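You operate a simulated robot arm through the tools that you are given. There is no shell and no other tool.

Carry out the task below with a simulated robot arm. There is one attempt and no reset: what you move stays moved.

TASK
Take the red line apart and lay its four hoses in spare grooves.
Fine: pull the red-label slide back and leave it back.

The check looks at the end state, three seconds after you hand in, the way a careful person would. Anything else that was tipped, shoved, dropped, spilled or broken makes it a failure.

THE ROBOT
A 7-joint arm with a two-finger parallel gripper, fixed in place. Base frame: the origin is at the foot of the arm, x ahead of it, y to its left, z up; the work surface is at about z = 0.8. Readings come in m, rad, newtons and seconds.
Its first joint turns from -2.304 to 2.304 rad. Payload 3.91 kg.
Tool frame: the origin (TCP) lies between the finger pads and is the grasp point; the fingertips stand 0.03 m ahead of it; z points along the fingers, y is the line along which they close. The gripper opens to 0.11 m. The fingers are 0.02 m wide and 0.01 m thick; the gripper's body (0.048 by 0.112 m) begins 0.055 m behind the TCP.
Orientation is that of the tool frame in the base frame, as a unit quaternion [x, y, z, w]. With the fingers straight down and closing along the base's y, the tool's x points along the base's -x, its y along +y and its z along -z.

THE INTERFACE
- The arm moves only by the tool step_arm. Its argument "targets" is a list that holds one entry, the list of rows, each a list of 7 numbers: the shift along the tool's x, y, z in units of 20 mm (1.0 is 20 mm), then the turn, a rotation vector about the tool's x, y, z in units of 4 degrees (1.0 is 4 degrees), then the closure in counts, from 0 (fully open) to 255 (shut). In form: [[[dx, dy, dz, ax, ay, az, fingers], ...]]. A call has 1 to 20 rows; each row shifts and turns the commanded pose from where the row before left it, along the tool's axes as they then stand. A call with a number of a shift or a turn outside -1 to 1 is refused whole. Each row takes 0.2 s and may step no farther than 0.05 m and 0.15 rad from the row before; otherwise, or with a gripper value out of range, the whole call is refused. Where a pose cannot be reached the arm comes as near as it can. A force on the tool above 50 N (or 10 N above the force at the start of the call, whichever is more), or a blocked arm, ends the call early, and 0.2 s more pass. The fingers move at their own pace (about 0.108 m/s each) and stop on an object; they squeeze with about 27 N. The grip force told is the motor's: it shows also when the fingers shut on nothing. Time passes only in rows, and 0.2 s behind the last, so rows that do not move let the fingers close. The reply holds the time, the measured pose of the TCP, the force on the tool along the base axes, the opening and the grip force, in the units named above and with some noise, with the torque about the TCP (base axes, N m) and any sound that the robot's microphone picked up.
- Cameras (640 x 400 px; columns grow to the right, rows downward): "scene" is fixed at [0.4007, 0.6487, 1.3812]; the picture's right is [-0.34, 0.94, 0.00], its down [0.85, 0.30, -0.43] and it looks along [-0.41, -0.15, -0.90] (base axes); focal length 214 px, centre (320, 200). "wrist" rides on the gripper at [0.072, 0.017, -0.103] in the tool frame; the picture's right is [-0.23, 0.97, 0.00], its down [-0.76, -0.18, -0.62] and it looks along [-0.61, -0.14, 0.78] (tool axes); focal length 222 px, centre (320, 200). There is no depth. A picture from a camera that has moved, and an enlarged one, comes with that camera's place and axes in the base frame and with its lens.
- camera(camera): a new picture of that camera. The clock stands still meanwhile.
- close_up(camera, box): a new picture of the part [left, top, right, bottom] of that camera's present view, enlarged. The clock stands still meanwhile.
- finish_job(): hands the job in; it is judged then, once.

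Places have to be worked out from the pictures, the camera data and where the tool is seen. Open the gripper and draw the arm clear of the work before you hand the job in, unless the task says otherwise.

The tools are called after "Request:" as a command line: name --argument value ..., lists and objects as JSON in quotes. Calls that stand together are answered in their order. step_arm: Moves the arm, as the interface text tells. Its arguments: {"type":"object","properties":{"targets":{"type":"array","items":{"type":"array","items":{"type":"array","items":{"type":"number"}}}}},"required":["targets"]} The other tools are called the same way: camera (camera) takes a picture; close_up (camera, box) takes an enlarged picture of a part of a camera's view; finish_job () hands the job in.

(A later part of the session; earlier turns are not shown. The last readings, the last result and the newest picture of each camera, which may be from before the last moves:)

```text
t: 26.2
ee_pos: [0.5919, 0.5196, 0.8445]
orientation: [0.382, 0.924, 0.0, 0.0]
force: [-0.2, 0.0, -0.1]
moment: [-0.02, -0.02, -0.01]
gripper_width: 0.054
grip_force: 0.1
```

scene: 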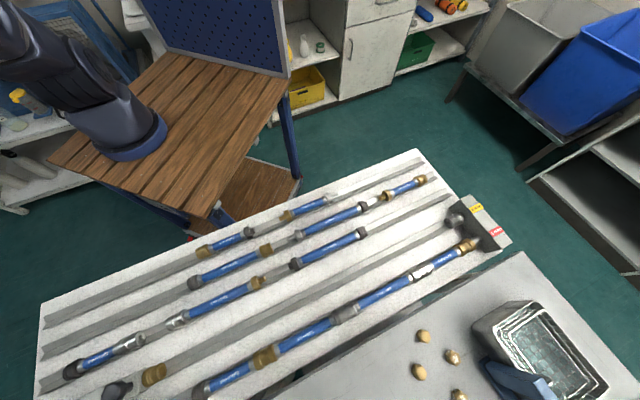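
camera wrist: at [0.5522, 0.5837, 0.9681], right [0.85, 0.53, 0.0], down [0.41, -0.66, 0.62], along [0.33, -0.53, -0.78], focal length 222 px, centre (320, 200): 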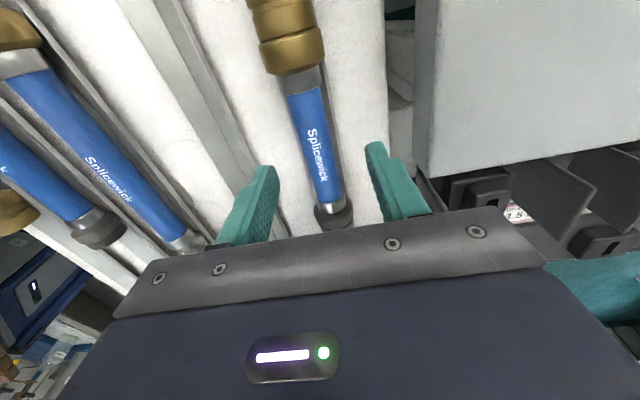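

Tips at z ≈ 0.8145 and still no contact, which should be just below the hose axis. I'll close on hose 4 now.

Request:
step_arm --targets '[[[0, 0, 0, 0, 0, 0, 190], [0, 0, 0, 0, 0, 0, 255], [0, 0, 0, 0, 0, 0, 255]]]'

Request:
close_up --camera "wrist" --box '[220, 100, 420, 225]'

```text
t: 27.0
ee_pos: [0.5912, 0.5187, 0.8435]
orientation: [0.382, 0.924, -0.001, 0.0]
force: [-5.2, -5.8, 3.4]
moment: [-0.19, 0.14, -0.04]
gripper_width: 0.0202
grip_force: 27.1
```

```text
3.20 times, centred on (320, 162) of wrist
camera zoom: at [0.5523, 0.5833, 0.9489], right [0.85, 0.53, 0.0], down [0.41, -0.66, 0.62], along [0.33, -0.53, -0.78], focal length 711 px, centre (320, 320)
```

zoom: 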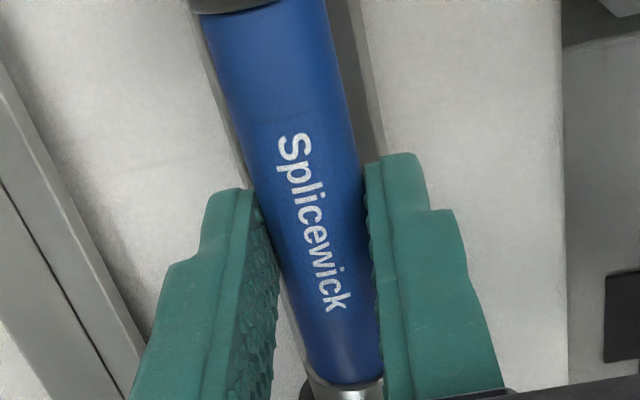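

Hose 4 is held (20 mm). Now I pull it along the groove toward the slide (tool −x) in small steps to open the brass joint to hose 3.

Request:
step_arm --targets '[[[-0.15, -0.03, 0, 0, 0, 0, 255], [-0.15, 0, 0, 0, 0, 0, 255], [-0.15, 0, 0, 0, 0, 0, 255], [-0.15, 0, 0, 0, 0, 0, 255]]]'

Request:
camera --camera "wrist"

Request:
camera --camera "scene"

```text
t: 28.0
ee_pos: [0.6001, 0.5095, 0.8446]
orientation: [0.383, 0.924, 0.001, 0.0]
force: [-3.2, 4.2, 4.3]
moment: [0.06, 0.03, -0.02]
gripper_width: 0.0203
grip_force: 26.8
```

```text
taken
camera wrist: at [0.5611, 0.5743, 0.9488], right [0.85, 0.53, 0.0], down [0.41, -0.66, 0.62], along [0.33, -0.53, -0.78], focal length 222 px, centre (320, 200)
```

wrist: 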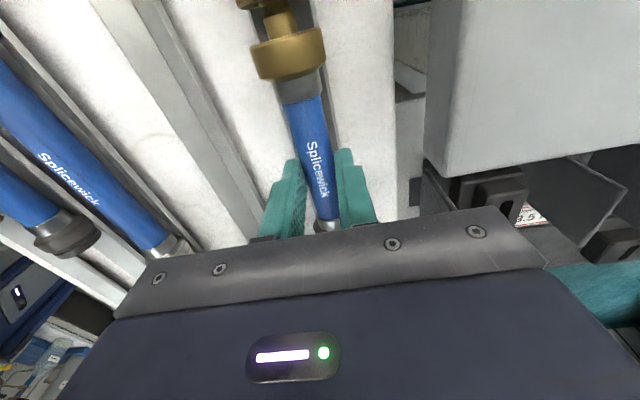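

```text
taken
```

scene: 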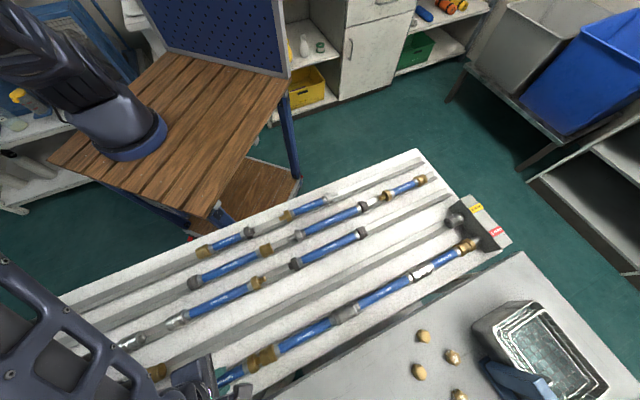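

The brass joint is opening—its pin is showing—and the force is low. I'll continue another 12 mm.

Request:
step_arm --targets '[[[-0.15, 0, 0, 0, 0, 0, 255], [-0.15, 0, 0, 0, 0, 0, 255], [-0.15, 0, 0, 0, 0, 0, 255], [-0.15, 0, 0, 0, 0, 0, 255]]]'

Request:
close_up --camera "wrist" --box '[220, 0, 420, 125]'

Request:
close_up --camera "scene" --box '[200, 290, 376, 400]'

```text
t: 29.0
ee_pos: [0.609, 0.5, 0.8453]
orientation: [0.383, 0.924, 0.0, 0.0]
force: [-0.7, -0.2, -1.0]
moment: [0.01, -0.06, 0.03]
gripper_width: 0.0204
grip_force: 27.0
```

```text
3.20 times, centred on (320, 62) of wrist
camera zoom: at [0.57, 0.5654, 0.9487], right [0.85, 0.53, 0.0], down [0.41, -0.66, 0.62], along [0.33, -0.53, -0.78], focal length 711 px, centre (320, 640)
```

zoom: 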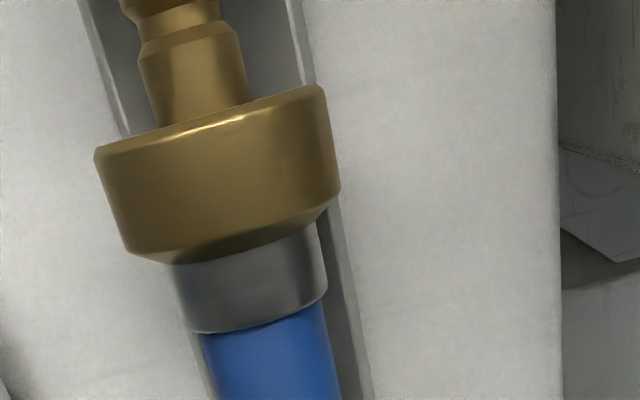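

```text
3.64 times, centred on (288, 345) of scene
camera zoom: at [0.4007, 0.6487, 1.3812], right [-0.34, 0.94, 0.0], down [0.85, 0.3, -0.43], along [-0.41, -0.15, -0.9], focal length 780 px, centre (436, -327)
```

zoom: 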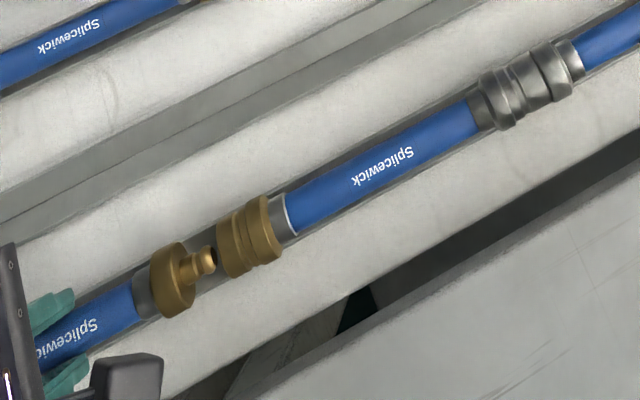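

Hose 4's pin is at the mouth of hose 3's socket with no force left. I'll draw it 6 mm further for clearance, then lift it straight up.

Request:
step_arm --targets '[[[-0.15, 0, 0, 0, 0, 0, 255], [-0.15, 0, 0, 0, 0, 0, 255], [0, 0, -0.3, 0, 0, 0, 255], [0, 0, -0.3, 0, 0, 0, 255], [0, 0, -0.5, 0, 0, 0, 255], [0, 0, -0.8, 0, 0, 0, 255], [0, 0, -1, 0, 0, 0, 255], [0, 0, -1, 0, 0, 0, 255], [0, 0, -1, 0, 0, 0, 255], [0, 0, -1, 0, 0, 0, 255]]]'

Request:
camera --camera "wrist"

Request:
camera --camera "scene"

```text
t: 31.2
ee_pos: [0.6123, 0.4981, 0.9614]
orientation: [0.383, 0.924, 0.0, 0.0]
force: [-0.7, -0.2, 0.4]
moment: [0.02, 0.01, 0.01]
gripper_width: 0.0
grip_force: 27.0
```

```text
taken
camera wrist: at [0.5736, 0.5617, 1.0664], right [0.85, 0.53, 0.0], down [0.41, -0.66, 0.62], along [0.33, -0.53, -0.78], focal length 222 px, centre (320, 200)
```

wrist: 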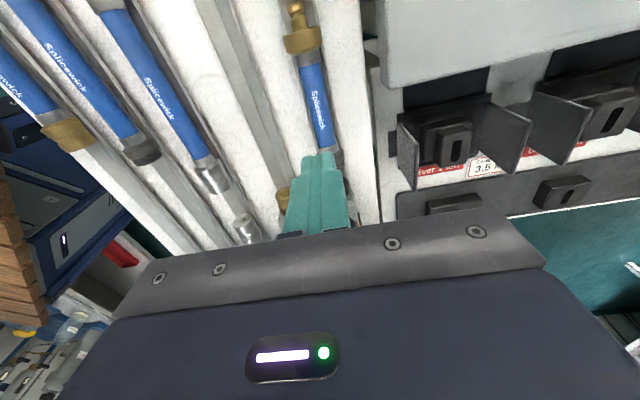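

```text
taken
```

scene: 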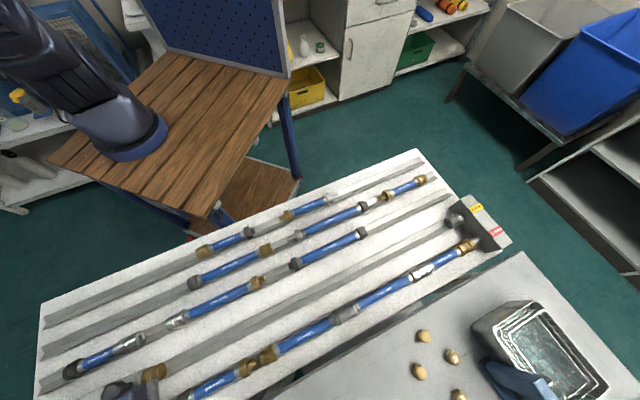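

The fingers slipped off on lifting (I gripped above the hose's widest line); hose 4 remains lying in the groove, uncoupled. I'll reopen and go down again, this time lower until the tips nearly touch the board.

Request:
step_arm --targets '[[[0, -0.1, 0, 0, 0, 0, 130], [0, 0, 0, 0, 0, 0, 130], [0, 0, 1, 0, 0, 0, 130], [0, 0, 1, 0, 0, 0, 130], [0, 0, 1, 0, 0, 0, 130], [0, 0, 1, 0, 0, 0, 130], [0, 0, 0.9, 0, 0, 0, 130], [0, 0, 0.6, 0, 0, 0, 130], [0, 0, 0.35, 0, 0, 0, 130]]]'

```text
t: 33.2
ee_pos: [0.6116, 0.4966, 0.8462]
orientation: [0.382, 0.924, 0.001, -0.001]
force: [0.9, 0.2, 0.4]
moment: [-0.06, 0.02, 0.01]
gripper_width: 0.0541
grip_force: 0.1
```

Request:
step_arm --targets '[[[0, 0, 0.1, 0, 0, 0, 130], [0, 0, 0.1, 0, 0, 0, 130], [0, 0, 0.1, 0, 0, 0, 130]]]'

```text
t: 34.0
ee_pos: [0.612, 0.4961, 0.8399]
orientation: [0.383, 0.924, 0.001, 0.0]
force: [-0.7, 0.4, -0.1]
moment: [0.02, 0.02, -0.03]
gripper_width: 0.0537
grip_force: 0.0
```

Still no contact with tips at z ≈ 0.810; a few more small steps.

Request:
step_arm --targets '[[[0, 0, 0.1, 0, 0, 0, 130], [0, 0, 0.1, 0, 0, 0, 130]]]'

Request:
close_up --camera "wrist" --box '[220, 100, 420, 225]'

```text
t: 34.6
ee_pos: [0.6123, 0.4967, 0.835]
orientation: [0.382, 0.924, 0.0, 0.0]
force: [-0.1, 0.6, 0.0]
moment: [0.01, 0.0, -0.02]
gripper_width: 0.0538
grip_force: 0.2
```

```text
3.20 times, centred on (320, 162) of wrist
camera zoom: at [0.5725, 0.5602, 0.9402], right [0.85, 0.53, 0.0], down [0.41, -0.66, 0.62], along [0.33, -0.53, -0.78], focal length 711 px, centre (320, 320)
```

zoom: 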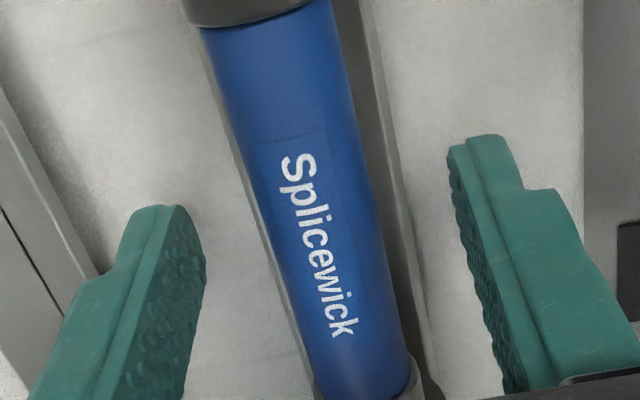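

Tips now at z ≈ 0.805, still free; I'll go two more 2 mm steps and watch for contact.

Request:
step_arm --targets '[[[0, 0, 0.1, 0, 0, 0, 130], [0, 0, 0.05, 0, 0, 0, 130]]]'

```text
t: 35.2
ee_pos: [0.6109, 0.4958, 0.8328]
orientation: [0.383, 0.924, -0.001, 0.001]
force: [-0.3, -0.2, -0.6]
moment: [0.0, -0.01, -0.02]
gripper_width: 0.0537
grip_force: 0.0
```

Tips at z ≈ 0.803, well below the hose's axis. Closing now.

Request:
step_arm --targets '[[[0, 0, 0, 0, 0, 0, 190], [0, 0, 0, 0, 0, 0, 255], [0, 0, 0, 0, 0, 0, 255]]]'

```text
t: 36.0
ee_pos: [0.6126, 0.4972, 0.8313]
orientation: [0.383, 0.924, 0.002, 0.001]
force: [26.4, 30.4, -13.2]
moment: [1.06, -0.78, -0.55]
gripper_width: 0.0325
grip_force: 45.1
```

Width stalled at 32 mm with a side load: the tips are catching the raised rims of the V-channel. I'll open, rise ~5 mm, and close again above the rims.

Request:
step_arm --targets '[[[0, 0, 0, 0, 0, 0, 130], [0, 0, 0, 0, 0, 0, 130], [0, 0, -0.15, 0, 0, 0, 130], [0, 0, -0.15, 0, 0, 0, 130]]]'

Request:
camera --camera "wrist"

Request:
close_up --camera "scene" --box '[160, 300, 320, 400]'

```text
t: 37.0
ee_pos: [0.6122, 0.4956, 0.8391]
orientation: [0.383, 0.924, 0.0, 0.001]
force: [0.1, 0.4, 0.7]
moment: [0.02, 0.02, 0.01]
gripper_width: 0.054
grip_force: 0.1
```

```text
taken
camera wrist: at [0.5723, 0.5602, 0.9434], right [0.85, 0.53, 0.0], down [0.41, -0.66, 0.62], along [0.33, -0.53, -0.78], focal length 222 px, centre (320, 200)
```

wrist: 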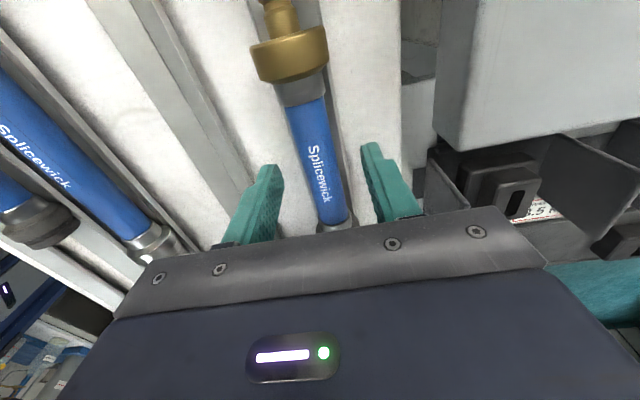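

```text
4.00 times, centred on (240, 350) of scene
camera zoom: at [0.4007, 0.6487, 1.3812], right [-0.34, 0.94, 0.0], down [0.85, 0.3, -0.43], along [-0.41, -0.15, -0.9], focal length 858 px, centre (640, -400)
```

zoom: 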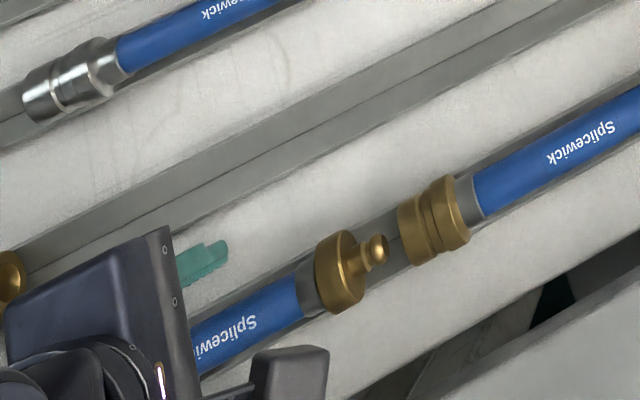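

Hose 4 is clearly separate from hose 3. Closing again with the tips at z ≈ 0.809.

Request:
step_arm --targets '[[[0, 0, 0, 0, 0, 0, 190], [0, 0, 0, 0, 0, 0, 255], [0, 0, 0, 0, 0, 0, 255]]]'

Request:
close_up --camera "wrist" --box '[220, 100, 420, 225]'

```text
t: 37.8
ee_pos: [0.6135, 0.4973, 0.8387]
orientation: [0.383, 0.924, 0.001, 0.001]
force: [20.8, 22.8, -0.3]
moment: [0.75, -0.76, -0.01]
gripper_width: 0.0306
grip_force: 45.1
```

```text
3.20 times, centred on (320, 162) of wrist
camera zoom: at [0.5734, 0.5613, 0.944], right [0.85, 0.53, 0.0], down [0.41, -0.67, 0.62], along [0.33, -0.53, -0.78], focal length 711 px, centre (320, 320)
```

zoom: 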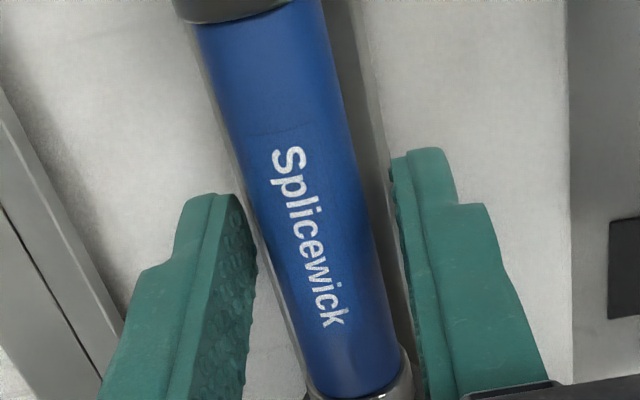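

The right finger is still catching the channel rim at this height (rim top lies between 0.809 and 0.8145). I'll open, rise 3 mm and try in that narrow window.

Request:
step_arm --targets '[[[0, 0, 0, 0, 0, 0, 130], [0, 0, 0, 0, 0, 0, 130], [0, -0.05, -0.15, 0, 0, 0, 130], [0, 0, 0, 0, 0, 0, 190], [0, 0, 0, 0, 0, 0, 255], [0, 0, 0, 0, 0, 0, 255]]]'

```text
t: 39.2
ee_pos: [0.6121, 0.4971, 0.8434]
orientation: [0.383, 0.924, 0.002, 0.001]
force: [11.9, 11.2, 14.4]
moment: [0.25, -0.34, 0.09]
gripper_width: 0.0205
grip_force: 27.3
```

Now the width is 20.5 mm, i.e. on the hose, with one tip resting lightly on a rim. I'll relieve the side load and lift very slowly by 8 mm to test the hold.

Request:
step_arm --targets '[[[0, 0.04, -0.05, 0, 0, 0, 255], [0, 0, -0.1, 0, 0, 0, 255], [0, 0, -0.1, 0, 0, 0, 255], [0, 0, -0.1, 0, 0, 0, 255]]]'

Request:
close_up --camera "wrist" --box '[220, 60, 420, 185]'

```text
t: 40.2
ee_pos: [0.6112, 0.4954, 0.8485]
orientation: [0.383, 0.924, -0.001, 0.0]
force: [0.2, -0.3, -3.5]
moment: [-0.02, 0.01, -0.04]
gripper_width: 0.0206
grip_force: 27.1
```

```text
3.20 times, centred on (320, 122) of wrist
camera zoom: at [0.572, 0.5601, 0.9528], right [0.85, 0.53, 0.0], down [0.41, -0.66, 0.62], along [0.33, -0.53, -0.78], focal length 711 px, centre (320, 448)
```

zoom: 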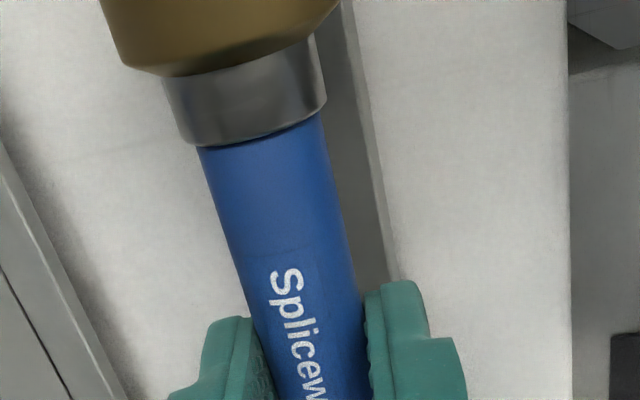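

The hose is hanging from the fingers (≈3.5 N). I'll keep lifting gently.

Request:
step_arm --targets '[[[0, 0, -0.2, 0, 0, 0, 255], [0, 0, -0.3, 0, 0, 0, 255], [0, 0, -0.4, 0, 0, 0, 255], [0, 0, -0.4, 0, 0, 0, 255], [0, 0, -0.4, 0, 0, 0, 255], [0, 0, -0.4, 0, 0, 0, 255], [0, 0, -0.4, 0, 0, 0, 255], [0, 0, -0.4, 0, 0, 0, 255]]]'

Request:
camera --camera "wrist"

Request:
camera --camera "scene"

```text
t: 42.0
ee_pos: [0.6118, 0.4965, 0.9065]
orientation: [0.382, 0.924, 0.0, 0.001]
force: [-0.1, 0.3, -3.7]
moment: [-0.01, -0.02, 0.0]
gripper_width: 0.0202
grip_force: 26.7
```

```text
taken
camera wrist: at [0.5727, 0.5608, 1.011], right [0.85, 0.53, 0.0], down [0.41, -0.66, 0.62], along [0.33, -0.53, -0.78], focal length 222 px, centre (320, 200)
```

wrist: 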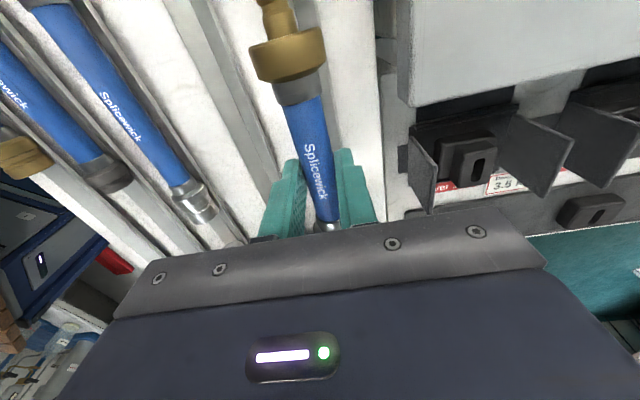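

```text
taken
```

scene: 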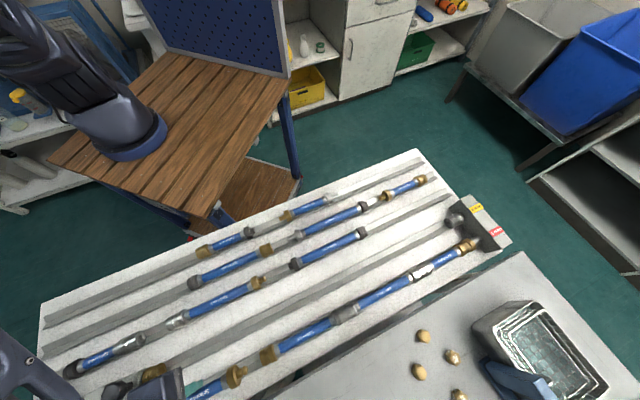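

Hose 4 hangs level. I'll raise it a bit more and carry it over toward the free near end of the innermost groove.

Request:
step_arm --targets '[[[0, 0, -0.5, 0, 0, 0, 255], [0, 0, -0.6, 0, 0, 0, 255], [0, 0, -0.6, 0, 0, 0, 255], [0, 0, -0.6, 0, 0, 0, 255], [0, 0, -0.5, 0, 0, 0, 255], [-0.2, -0.3, 0, 0, 0, 0, 255], [-0.4, -0.6, 0, 0, 0, 0, 255], [-0.5, -0.8, 0, 0, 0, 0, 255], [-0.5, -0.8, 0, 0, 0, 0, 255], [-0.5, -0.8, 0, 0, 0, 0, 255], [-0.5, -0.8, 0, 0, 0, 0, 255], [-0.5, -0.8, 0, 0, 0, 0, 255], [-0.5, -0.8, 0, 0, 0, 0, 255], [-0.5, -0.8, 0, 0, 0, 0, 255], [-0.5, -0.8, 0, 0, 0, 0, 255], [-0.5, -0.8, 0, 0, 0, 0, 255]]]'

Request:
camera --camera "wrist"

Request:
camera --camera "scene"

```text
t: 45.4
ee_pos: [0.5658, 0.3072, 0.9625]
orientation: [0.383, 0.924, 0.0, 0.0]
force: [0.2, -0.7, -3.3]
moment: [-0.02, -0.03, 0.0]
gripper_width: 0.0205
grip_force: 27.4
```

```text
taken
camera wrist: at [0.5282, 0.3725, 1.0674], right [0.85, 0.53, 0.0], down [0.41, -0.66, 0.62], along [0.33, -0.53, -0.78], focal length 222 px, centre (320, 200)
```

wrist: 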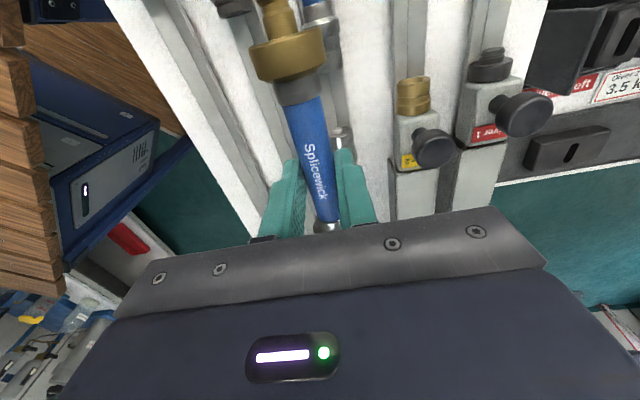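

```text
taken
```

scene: 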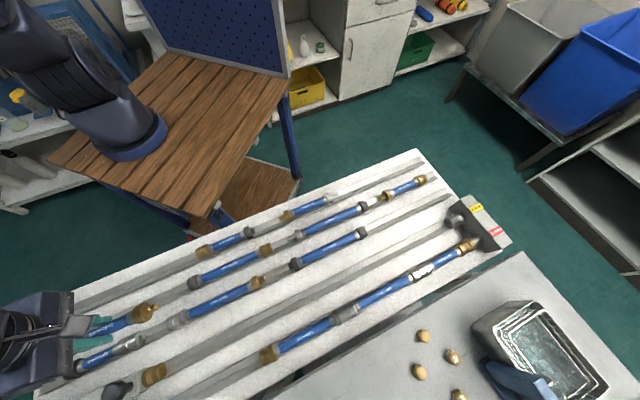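

Carrying well. I'll enlarge the left part of the wrist view to measure the two inner grooves' positions.

Request:
close_up --camera "wrist" --box '[90, 0, 330, 150]'

Request:
close_up --camera "wrist" --box '[150, 80, 310, 180]'

```text
2.67 times, centred on (210, 75) of wrist
camera zoom: at [0.5282, 0.3725, 1.0674], right [0.85, 0.53, 0.0], down [0.41, -0.66, 0.62], along [0.33, -0.53, -0.78], focal length 592 px, centre (613, 533)
```

zoom: 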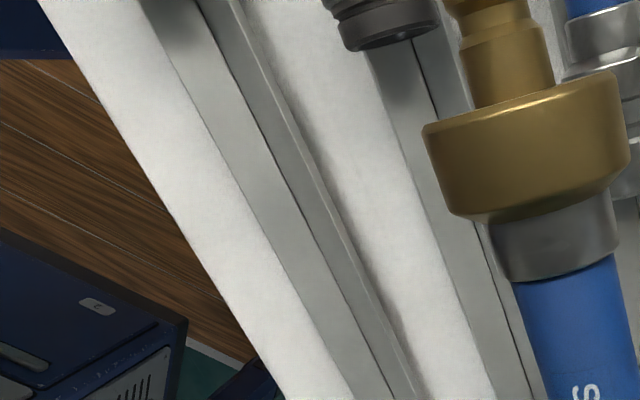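

```text
4.00 times, centred on (230, 130) of wrist
camera zoom: at [0.5282, 0.3725, 1.0674], right [0.85, 0.53, 0.0], down [0.41, -0.66, 0.62], along [0.33, -0.53, -0.78], focal length 888 px, centre (680, 480)
```

zoom: 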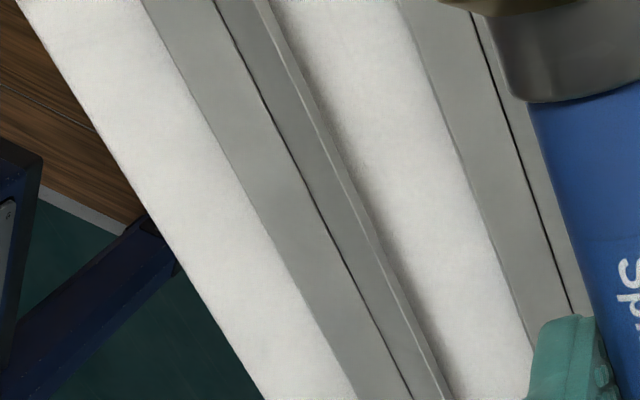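

Groove A's centre comes out at n ≈ 0.505 (grooves spaced ≈ 69.5 mm). I'll move hose 4 over it at s ≈ 0.25, where the groove is empty.

Request:
step_arm --targets '[[[-0.3, -0.5, 0, 0, 0, 0, 255], [-0.45, -0.75, 0, 0, 0, 0, 255], [-0.45, -0.75, 0, 0, 0, 0, 255], [-0.45, -0.75, 0, 0, 0, 0, 255], [-0.45, -0.75, 0, 0, 0, 0, 255], [-0.45, -0.75, 0, 0, 0, 0, 255], [-0.45, -0.75, 0, 0, 0, 0, 255], [-0.355, -0.615, 0, 0, 0, 0, 255]]]'

Request:
camera --camera "wrist"

Request:
close_up --camera "wrist" --box '[180, 0, 420, 150]'

Request:
camera --camera "scene"

```text
t: 47.2
ee_pos: [0.5369, 0.1823, 0.9612]
orientation: [0.383, 0.924, 0.0, -0.001]
force: [0.4, 0.1, -2.4]
moment: [-0.05, 0.02, 0.0]
gripper_width: 0.0205
grip_force: 27.2
```

```text
taken
camera wrist: at [0.4978, 0.247, 1.0662], right [0.85, 0.53, 0.0], down [0.41, -0.66, 0.62], along [0.33, -0.53, -0.78], focal length 222 px, centre (320, 200)
```

wrist: 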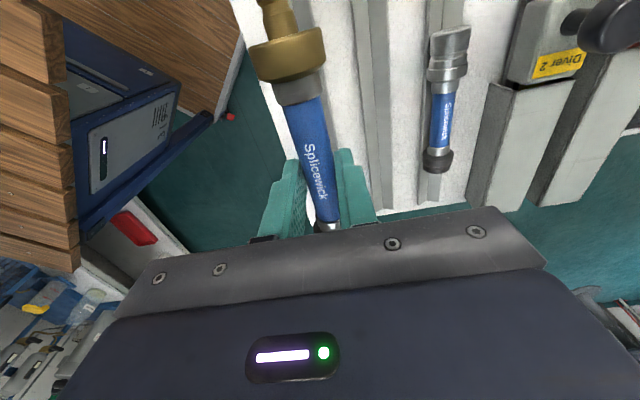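

```text
2.67 times, centred on (300, 75) of wrist
camera zoom: at [0.4978, 0.247, 1.0662], right [0.85, 0.53, 0.0], down [0.41, -0.66, 0.62], along [0.33, -0.53, -0.78], focal length 592 px, centre (373, 533)
```

zoom: 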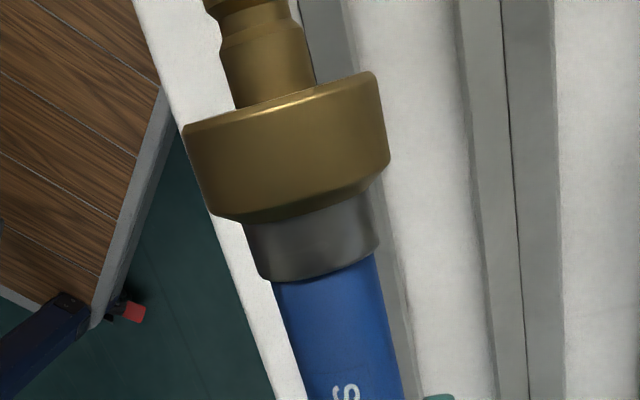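

```text
taken
```

scene: 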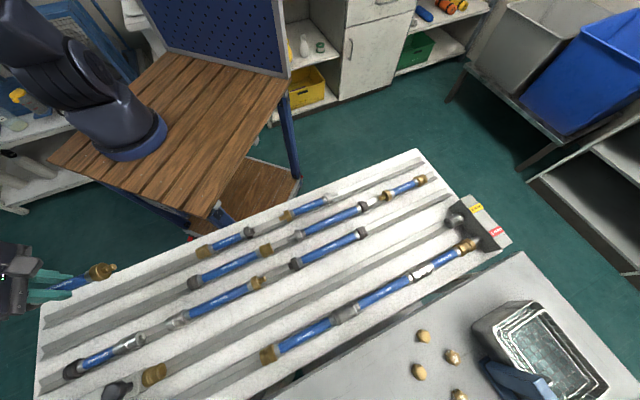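

Hose 4 is nearly over groove A (n 0.5085 vs. target ≈0.505). I'll nudge 3.5 mm and descend to just above seating height.

Request:
step_arm --targets '[[[0, -0.17, 0.3, 0, 0, 0, 255], [0, 0, 0.7, 0, 0, 0, 255], [0, 0, 0.8, 0, 0, 0, 255], [0, 0, 0.8, 0, 0, 0, 255], [0, 0, 0.8, 0, 0, 0, 255], [0, 0, 0.8, 0, 0, 0, 255], [0, 0, 0.6, 0, 0, 0, 255], [0, 0, 0.2, 0, 0, 0, 255]]]'

Request:
camera --camera "wrist"

Request:
close_up --camera "wrist" --box '[200, 0, 440, 150]'

Request:
close_up --camera "scene" --box '[0, 220, 160, 320]'

```text
t: 49.0
ee_pos: [0.5346, 0.1804, 0.8627]
orientation: [0.382, 0.924, 0.0, -0.001]
force: [0.0, 0.0, -3.1]
moment: [-0.01, -0.01, 0.03]
gripper_width: 0.0202
grip_force: 27.1
```

```text
taken
camera wrist: at [0.495, 0.244, 0.9665], right [0.85, 0.53, 0.0], down [0.41, -0.66, 0.62], along [0.33, -0.53, -0.78], focal length 222 px, centre (320, 200)
```

wrist: 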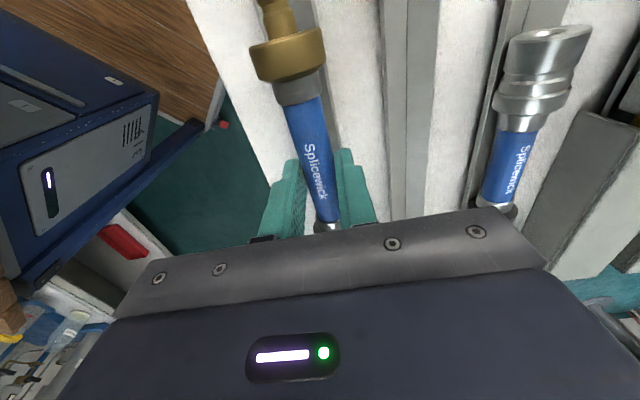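

```text
2.67 times, centred on (320, 75) of wrist
camera zoom: at [0.495, 0.244, 0.9665], right [0.85, 0.53, 0.0], down [0.41, -0.66, 0.62], along [0.33, -0.53, -0.78], focal length 592 px, centre (320, 533)
```

zoom: 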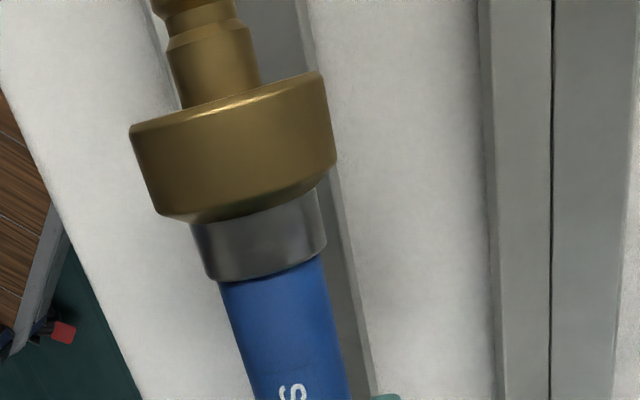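

```text
4.00 times, centred on (80, 270) of scene
camera zoom: at [0.4007, 0.6487, 1.3812], right [-0.34, 0.94, 0.0], down [0.85, 0.3, -0.43], along [-0.41, -0.15, -0.9], focal length 858 px, centre (1280, -80)
```

zoom: 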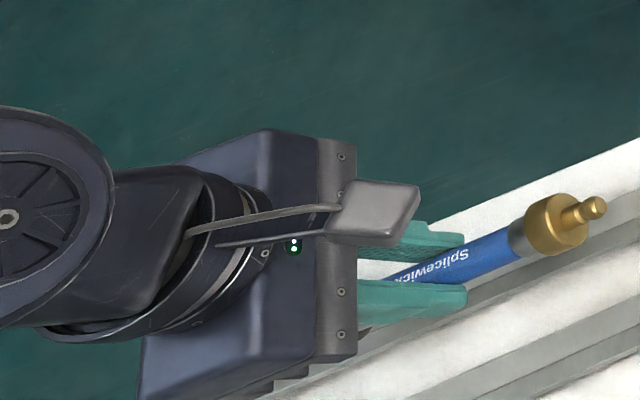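

Alignment with groove A looks good to ~1–2 mm. Lowering slowly to seat the hose.

Request:
step_arm --targets '[[[0, 0.05, 0.2, 0, 0, 0, 255], [0, 0, 0.2, 0, 0, 0, 255], [0, 0, 0.2, 0, 0, 0, 255], [0, 0, 0.15, 0, 0, 0, 255], [0, 0, 0.1, 0, 0, 0, 255]]]'

```text
t: 50.2
ee_pos: [0.5358, 0.1801, 0.8454]
orientation: [0.382, 0.924, 0.0, 0.0]
force: [1.1, 0.1, -2.3]
moment: [0.01, -0.01, -0.03]
gripper_width: 0.0202
grip_force: 27.1
```

Request:
step_arm --targets '[[[0, 0, 0.1, 0, 0, 0, 255], [0, 0, 0.05, 0, 0, 0, 255]]]'

Request:
close_up --camera "wrist" --box '[200, 0, 440, 150]'

```text
t: 50.8
ee_pos: [0.5354, 0.1804, 0.8434]
orientation: [0.383, 0.924, 0.0, 0.0]
force: [-2.9, -5.1, 17.7]
moment: [0.0, -0.03, -0.03]
gripper_width: 0.0205
grip_force: 27.1
```

```text
2.67 times, centred on (320, 75) of wrist
camera zoom: at [0.4964, 0.2447, 0.9475], right [0.85, 0.53, 0.0], down [0.41, -0.66, 0.62], along [0.33, -0.53, -0.78], focal length 592 px, centre (320, 533)
```

zoom: 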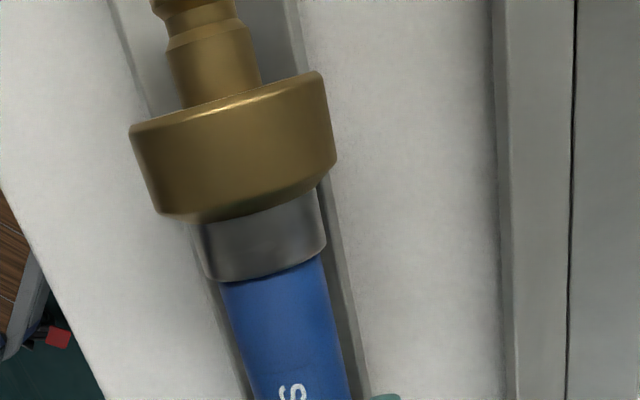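

The hose has landed (17 N up) centred in the groove. Opening and rising.

Request:
step_arm --targets '[[[0, 0, -0.04, 0, 0, 0, 200], [0, 0, 0, 0, 0, 0, 140], [0, 0, 0, 0, 0, 0, 130], [0, 0, 0, 0, 0, 0, 130], [0, 0, -0.5, 0, 0, 0, 130], [0, 0, -1, 0, 0, 0, 130], [0, 0, -1, 0, 0, 0, 130], [0, 0, -1, 0, 0, 0, 130], [0, 0, -1, 0, 0, 0, 130], [0, 0, -1, 0, 0, 0, 130]]]'

Request:
camera --camera "wrist"

Request:
camera --camera "scene"

```text
t: 53.0
ee_pos: [0.5368, 0.1801, 0.9534]
orientation: [0.382, 0.924, 0.0, 0.0]
force: [0.4, -0.2, -0.6]
moment: [-0.01, -0.01, -0.01]
gripper_width: 0.0539
grip_force: 0.2
```

```text
taken
camera wrist: at [0.4969, 0.2447, 1.0577], right [0.85, 0.53, 0.0], down [0.41, -0.66, 0.62], along [0.33, -0.53, -0.78], focal length 222 px, centre (320, 200)
```

wrist: 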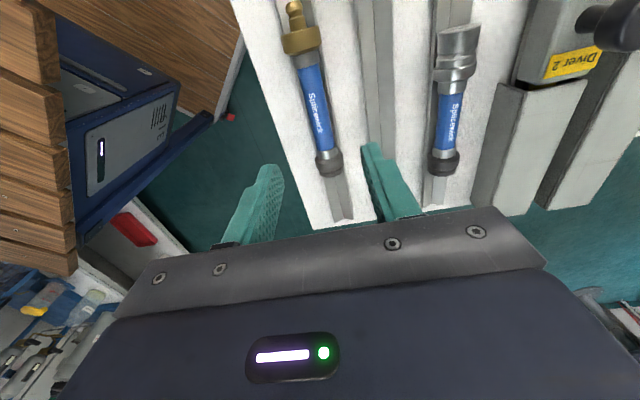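

```text
taken
```

scene: 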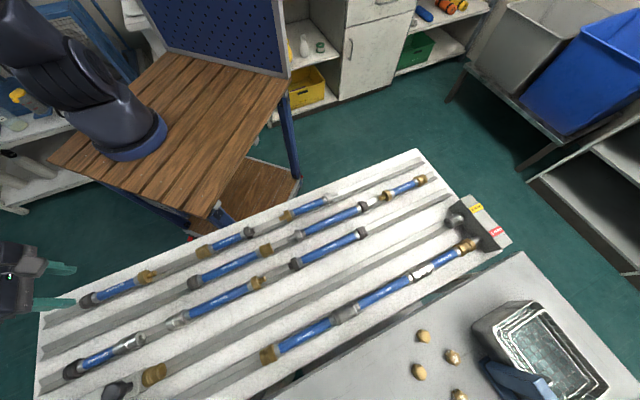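

Hose 4 is lying properly in groove A, clear of the stored hose. Now I travel back to hose 3 in the red line.

Request:
step_arm --targets '[[[0.93, 0.69, 0, 0, 0, 0, 130], [0.93, 0.69, 0, 0, 0, 0, 130], [0.93, 0.69, 0, 0, 0, 0, 130], [0.93, 0.69, 0, 0, 0, 0, 130], [0.93, 0.69, 0, 0, 0, 0, 130], [0.93, 0.69, 0, 0, 0, 0, 130], [0.93, 0.69, 0, 0, 0, 0, 130], [0.93, 0.69, 0, 0, 0, 0, 130], [0.93, 0.69, 0, 0, 0, 0, 130], [0.93, 0.69, 0, 0, 0, 0, 130], [0.93, 0.69, 0, 0, 0, 0, 130], [0.93, 0.69, 0, 0, 0, 0, 130], [0.93, 0.69, 0, 0, 0, 0, 130], [0.93, 0.69, 0, 0, 0, 0, 130], [0.93, 0.69, 0, 0, 0, 0, 130], [0.93, 0.69, 0, 0, 0, 0, 130], [0.93, 0.69, 0, 0, 0, 0, 130], [0.93, 0.69, 0, 0, 0, 0, 130], [0.93, 0.69, 0, 0, 0, 0, 130], [0.93, 0.69, 0, 0, 0, 0, 130]]]'

Request:
camera --camera "wrist"

Request:
close_up --camera "wrist" --box '[220, 0, 380, 100]'

Request:
close_up --camera "wrist" --box '[240, 100, 400, 200]'

```text
t: 57.2
ee_pos: [0.468, 0.6371, 0.954]
orientation: [0.383, 0.924, 0.001, 0.0]
force: [-0.1, -0.7, 0.2]
moment: [0.04, -0.01, -0.01]
gripper_width: 0.0539
grip_force: 0.1
```

```text
taken
camera wrist: at [0.4294, 0.7024, 1.0581], right [0.85, 0.53, 0.0], down [0.41, -0.66, 0.62], along [0.33, -0.53, -0.78], focal length 222 px, centre (320, 200)
```

wrist: 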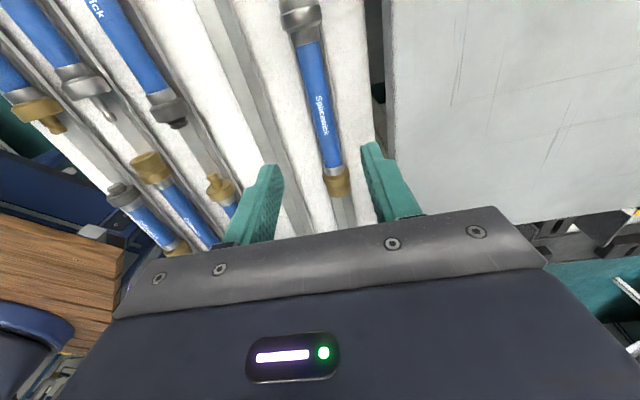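

```text
4.00 times, centred on (300, 50) of wrist
camera zoom: at [0.4294, 0.7024, 1.0581], right [0.85, 0.53, 0.0], down [0.41, -0.66, 0.62], along [0.33, -0.53, -0.78], focal length 888 px, centre (400, 800)
```

zoom: 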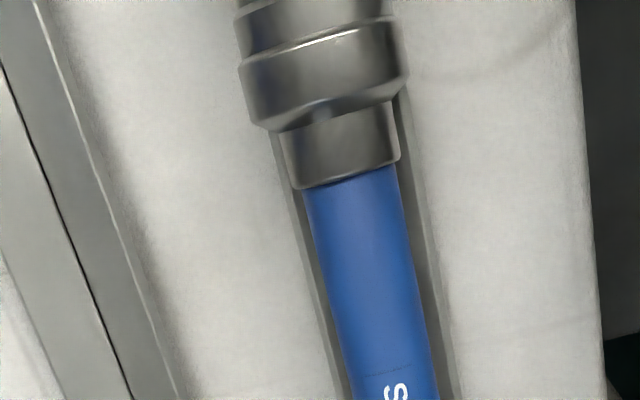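

```text
4.00 times, centred on (320, 150) of wrist
camera zoom: at [0.4294, 0.7024, 1.0581], right [0.85, 0.53, 0.0], down [0.41, -0.66, 0.62], along [0.33, -0.53, -0.78], focal length 888 px, centre (320, 400)
```

zoom: 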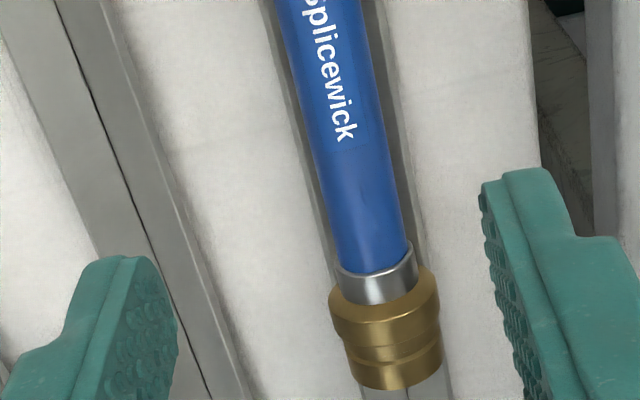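

Hose 3's blue body spans s ≈ −0.181 to −0.057, with its brass socket end at ≈ −0.008. I'll centre at s ≈ −0.112, n ≈ 0.783 and descend to TCP z ≈ 0.8435.

Request:
step_arm --targets '[[[-0.2, 0.08, 0.5, 0, 0, 0, 130], [-0.18, 0, 1, 0, 0, 0, 130], [0, 0, 1, 0, 0, 0, 130], [0, 0, 1, 0, 0, 0, 130], [0, 0, 1, 0, 0, 0, 130], [0, 0, 0.6, 0, 0, 0, 130], [0, 0, 0.3, 0, 0, 0, 130], [0, 0, 0.1, 0, 0, 0, 130]]]'

Request:
close_up --camera "wrist" --box '[220, 100, 420, 225]'

```text
t: 59.0
ee_pos: [0.4734, 0.6353, 0.8434]
orientation: [0.383, 0.924, 0.0, 0.0]
force: [0.0, -0.9, 0.1]
moment: [0.04, -0.01, -0.03]
gripper_width: 0.054
grip_force: 0.2
```

```text
3.20 times, centred on (320, 162) of wrist
camera zoom: at [0.4341, 0.6992, 0.9476], right [0.85, 0.53, 0.0], down [0.41, -0.66, 0.62], along [0.33, -0.53, -0.78], focal length 711 px, centre (320, 320)
```

zoom: 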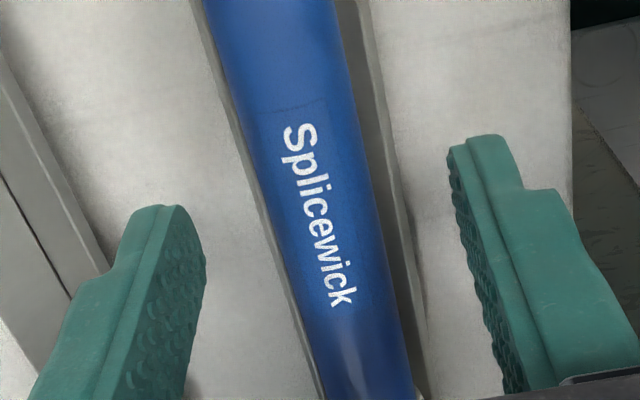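

Hose 3 is centred between the fingers. Closing.

Request:
step_arm --targets '[[[0, 0, 0, 0, 0, 0, 190], [0, 0, 0, 0, 0, 0, 255], [0, 0, 0, 0, 0, 0, 255]]]'

```text
t: 59.8
ee_pos: [0.4737, 0.6355, 0.8441]
orientation: [0.383, 0.924, 0.001, 0.0]
force: [5.7, 7.1, 5.9]
moment: [0.2, -0.19, 0.0]
gripper_width: 0.0204
grip_force: 26.6
```

Hose 3 is held (20.4 mm). Pulling it toward the slide in small steps to open the grey joint to hose 2.

Request:
step_arm --targets '[[[-0.15, 0.02, -0.02, 0, 0, 0, 255], [-0.15, 0, 0, 0, 0, 0, 255], [-0.15, 0, 0, 0, 0, 0, 255], [-0.15, 0, 0, 0, 0, 0, 255]]]'

Request:
camera --camera "wrist"

Request:
close_up --camera "scene" --box '[320, 220, 496, 330]'

```text
t: 60.8
ee_pos: [0.4818, 0.6273, 0.844]
orientation: [0.382, 0.924, -0.001, 0.0]
force: [-2.5, 11.2, 8.7]
moment: [0.17, 0.04, -0.07]
gripper_width: 0.0205
grip_force: 27.0
```

```text
taken
camera wrist: at [0.4425, 0.6912, 0.9486], right [0.85, 0.53, 0.0], down [0.41, -0.66, 0.62], along [0.33, -0.53, -0.78], focal length 222 px, centre (320, 200)
```

wrist: 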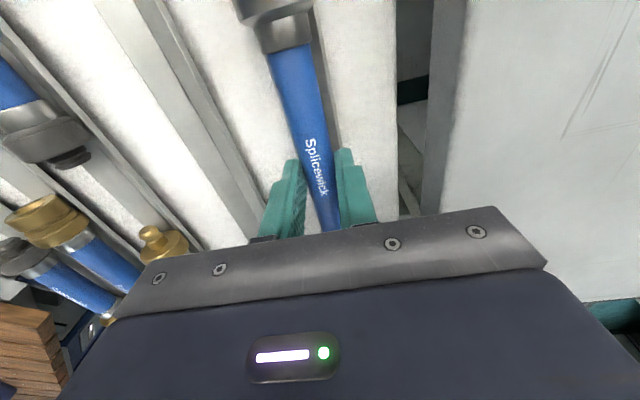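

```text
3.64 times, centred on (408, 275) of scene
camera zoom: at [0.4007, 0.6487, 1.3812], right [-0.34, 0.94, 0.0], down [0.85, 0.3, -0.43], along [-0.41, -0.15, -0.9], focal length 780 px, centre (0, -73)
```

zoom: 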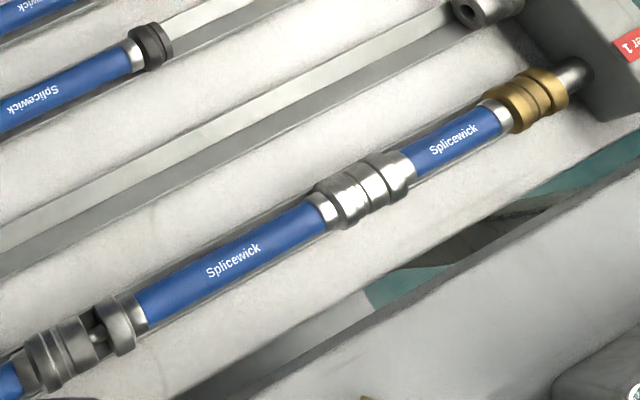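

The grey joint is opening (pin visible between hose 3 and hose 2) and the rest of the line hasn't moved. Continuing the pull to ~40 mm.

Request:
step_arm --targets '[[[-0.15, 0, 0, 0, 0, 0, 255], [-0.15, 0, 0, 0, 0, 0, 255], [-0.15, 0, 0, 0, 0, 0, 255], [-0.15, 0, 0, 0, 0, 0, 255], [-0.2, 0, 0, 0, 0, 0, 255], [-0.2, 0, 0, 0, 0, 0, 255], [-0.2, 0, 0, 0, 0, 0, 255], [-0.2, 0, 0, 0, 0, 0, 255]]]'

Request:
close_up --camera "scene" --box '[260, 250, 420, 350]'

```text
t: 62.6
ee_pos: [0.5029, 0.6064, 0.8444]
orientation: [0.383, 0.924, 0.001, 0.001]
force: [-2.5, 14.7, 14.9]
moment: [0.3, 0.06, -0.16]
gripper_width: 0.0205
grip_force: 27.2
```

```text
4.00 times, centred on (340, 300) of scene
camera zoom: at [0.4007, 0.6487, 1.3812], right [-0.34, 0.94, 0.0], down [0.85, 0.3, -0.43], along [-0.41, -0.15, -0.9], focal length 858 px, centre (240, -200)
```

zoom: 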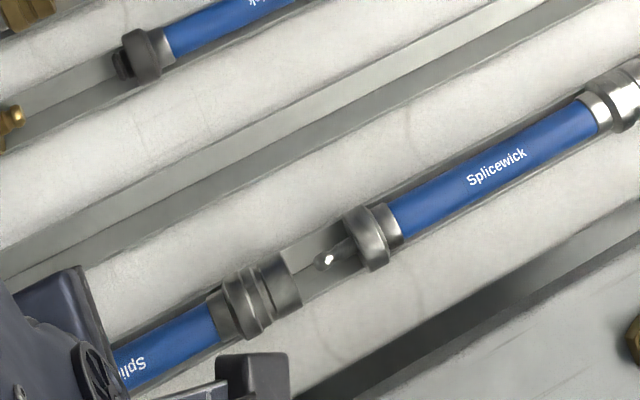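

Hoses 3 and 2 are clearly apart. Lifting hose 3 slowly first.

Request:
step_arm --targets '[[[0, 0.02, -0.1, 0, 0, 0, 255], [0, 0, -0.1, 0, 0, 0, 255], [0, 0, -0.1, 0, 0, 0, 255], [0, 0, -0.15, 0, 0, 0, 255], [0, 0, -0.2, 0, 0, 0, 255]]]'

Request:
close_up --camera "wrist" --box '[200, 0, 440, 150]'

```text
t: 63.8
ee_pos: [0.5029, 0.6064, 0.8561]
orientation: [0.383, 0.924, 0.0, 0.0]
force: [-0.5, -0.1, -2.9]
moment: [-0.02, -0.06, -0.02]
gripper_width: 0.0206
grip_force: 27.0
```

```text
2.67 times, centred on (320, 75) of wrist
camera zoom: at [0.4635, 0.671, 0.9605], right [0.85, 0.53, 0.0], down [0.41, -0.66, 0.62], along [0.33, -0.53, -0.78], focal length 592 px, centre (320, 533)
```

zoom: 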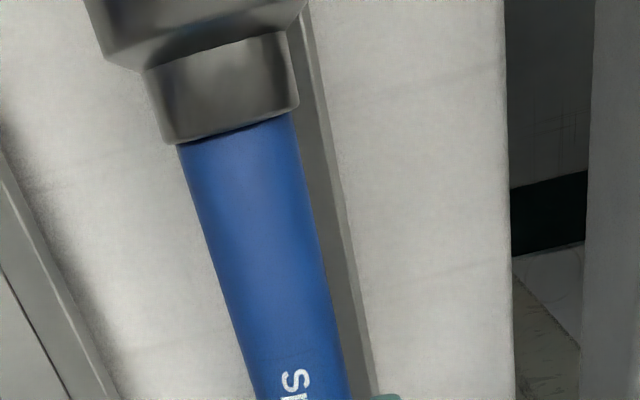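

Weight ≈3 N is carried and the width holds. Lifting further to travel height.

Request:
step_arm --targets '[[[0, 0, -0.3, 0, 0, 0, 255], [0, 0, -0.4, 0, 0, 0, 255], [0, 0, -0.5, 0, 0, 0, 255], [0, 0, -0.5, 0, 0, 0, 255], [0, 0, -0.5, 0, 0, 0, 255], [0, 0, -0.5, 0, 0, 0, 255], [0, 0, -0.6, 0, 0, 0, 255], [0, 0, -0.6, 0, 0, 0, 255], [0, 0, -0.6, 0, 0, 0, 255], [0, 0, -0.5, 0, 0, 0, 255], [0, 0, -0.3, 0, 0, 0, 255]]]'

Request:
camera --camera "wrist"

Request:
camera --camera "scene"

```text
t: 66.2
ee_pos: [0.5019, 0.6059, 0.9633]
orientation: [0.383, 0.924, 0.001, 0.0]
force: [0.2, -0.3, -3.3]
moment: [-0.02, -0.05, -0.01]
gripper_width: 0.0205
grip_force: 26.6
```

```text
taken
camera wrist: at [0.4632, 0.671, 1.067], right [0.85, 0.53, 0.0], down [0.41, -0.66, 0.62], along [0.33, -0.53, -0.78], focal length 222 px, centre (320, 200)
```

wrist: 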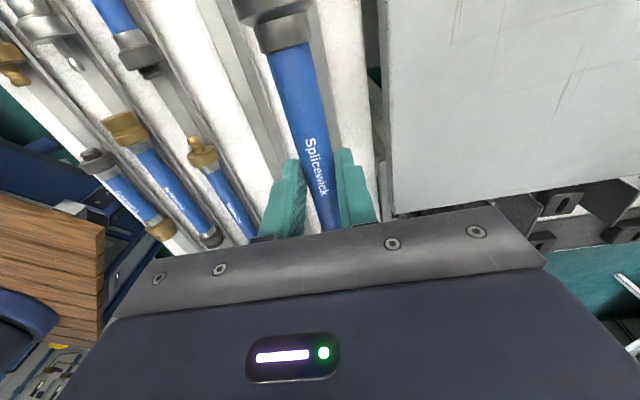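

```text
taken
```

scene: 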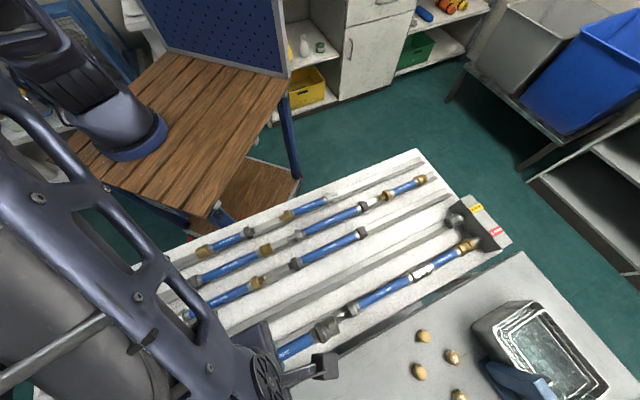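

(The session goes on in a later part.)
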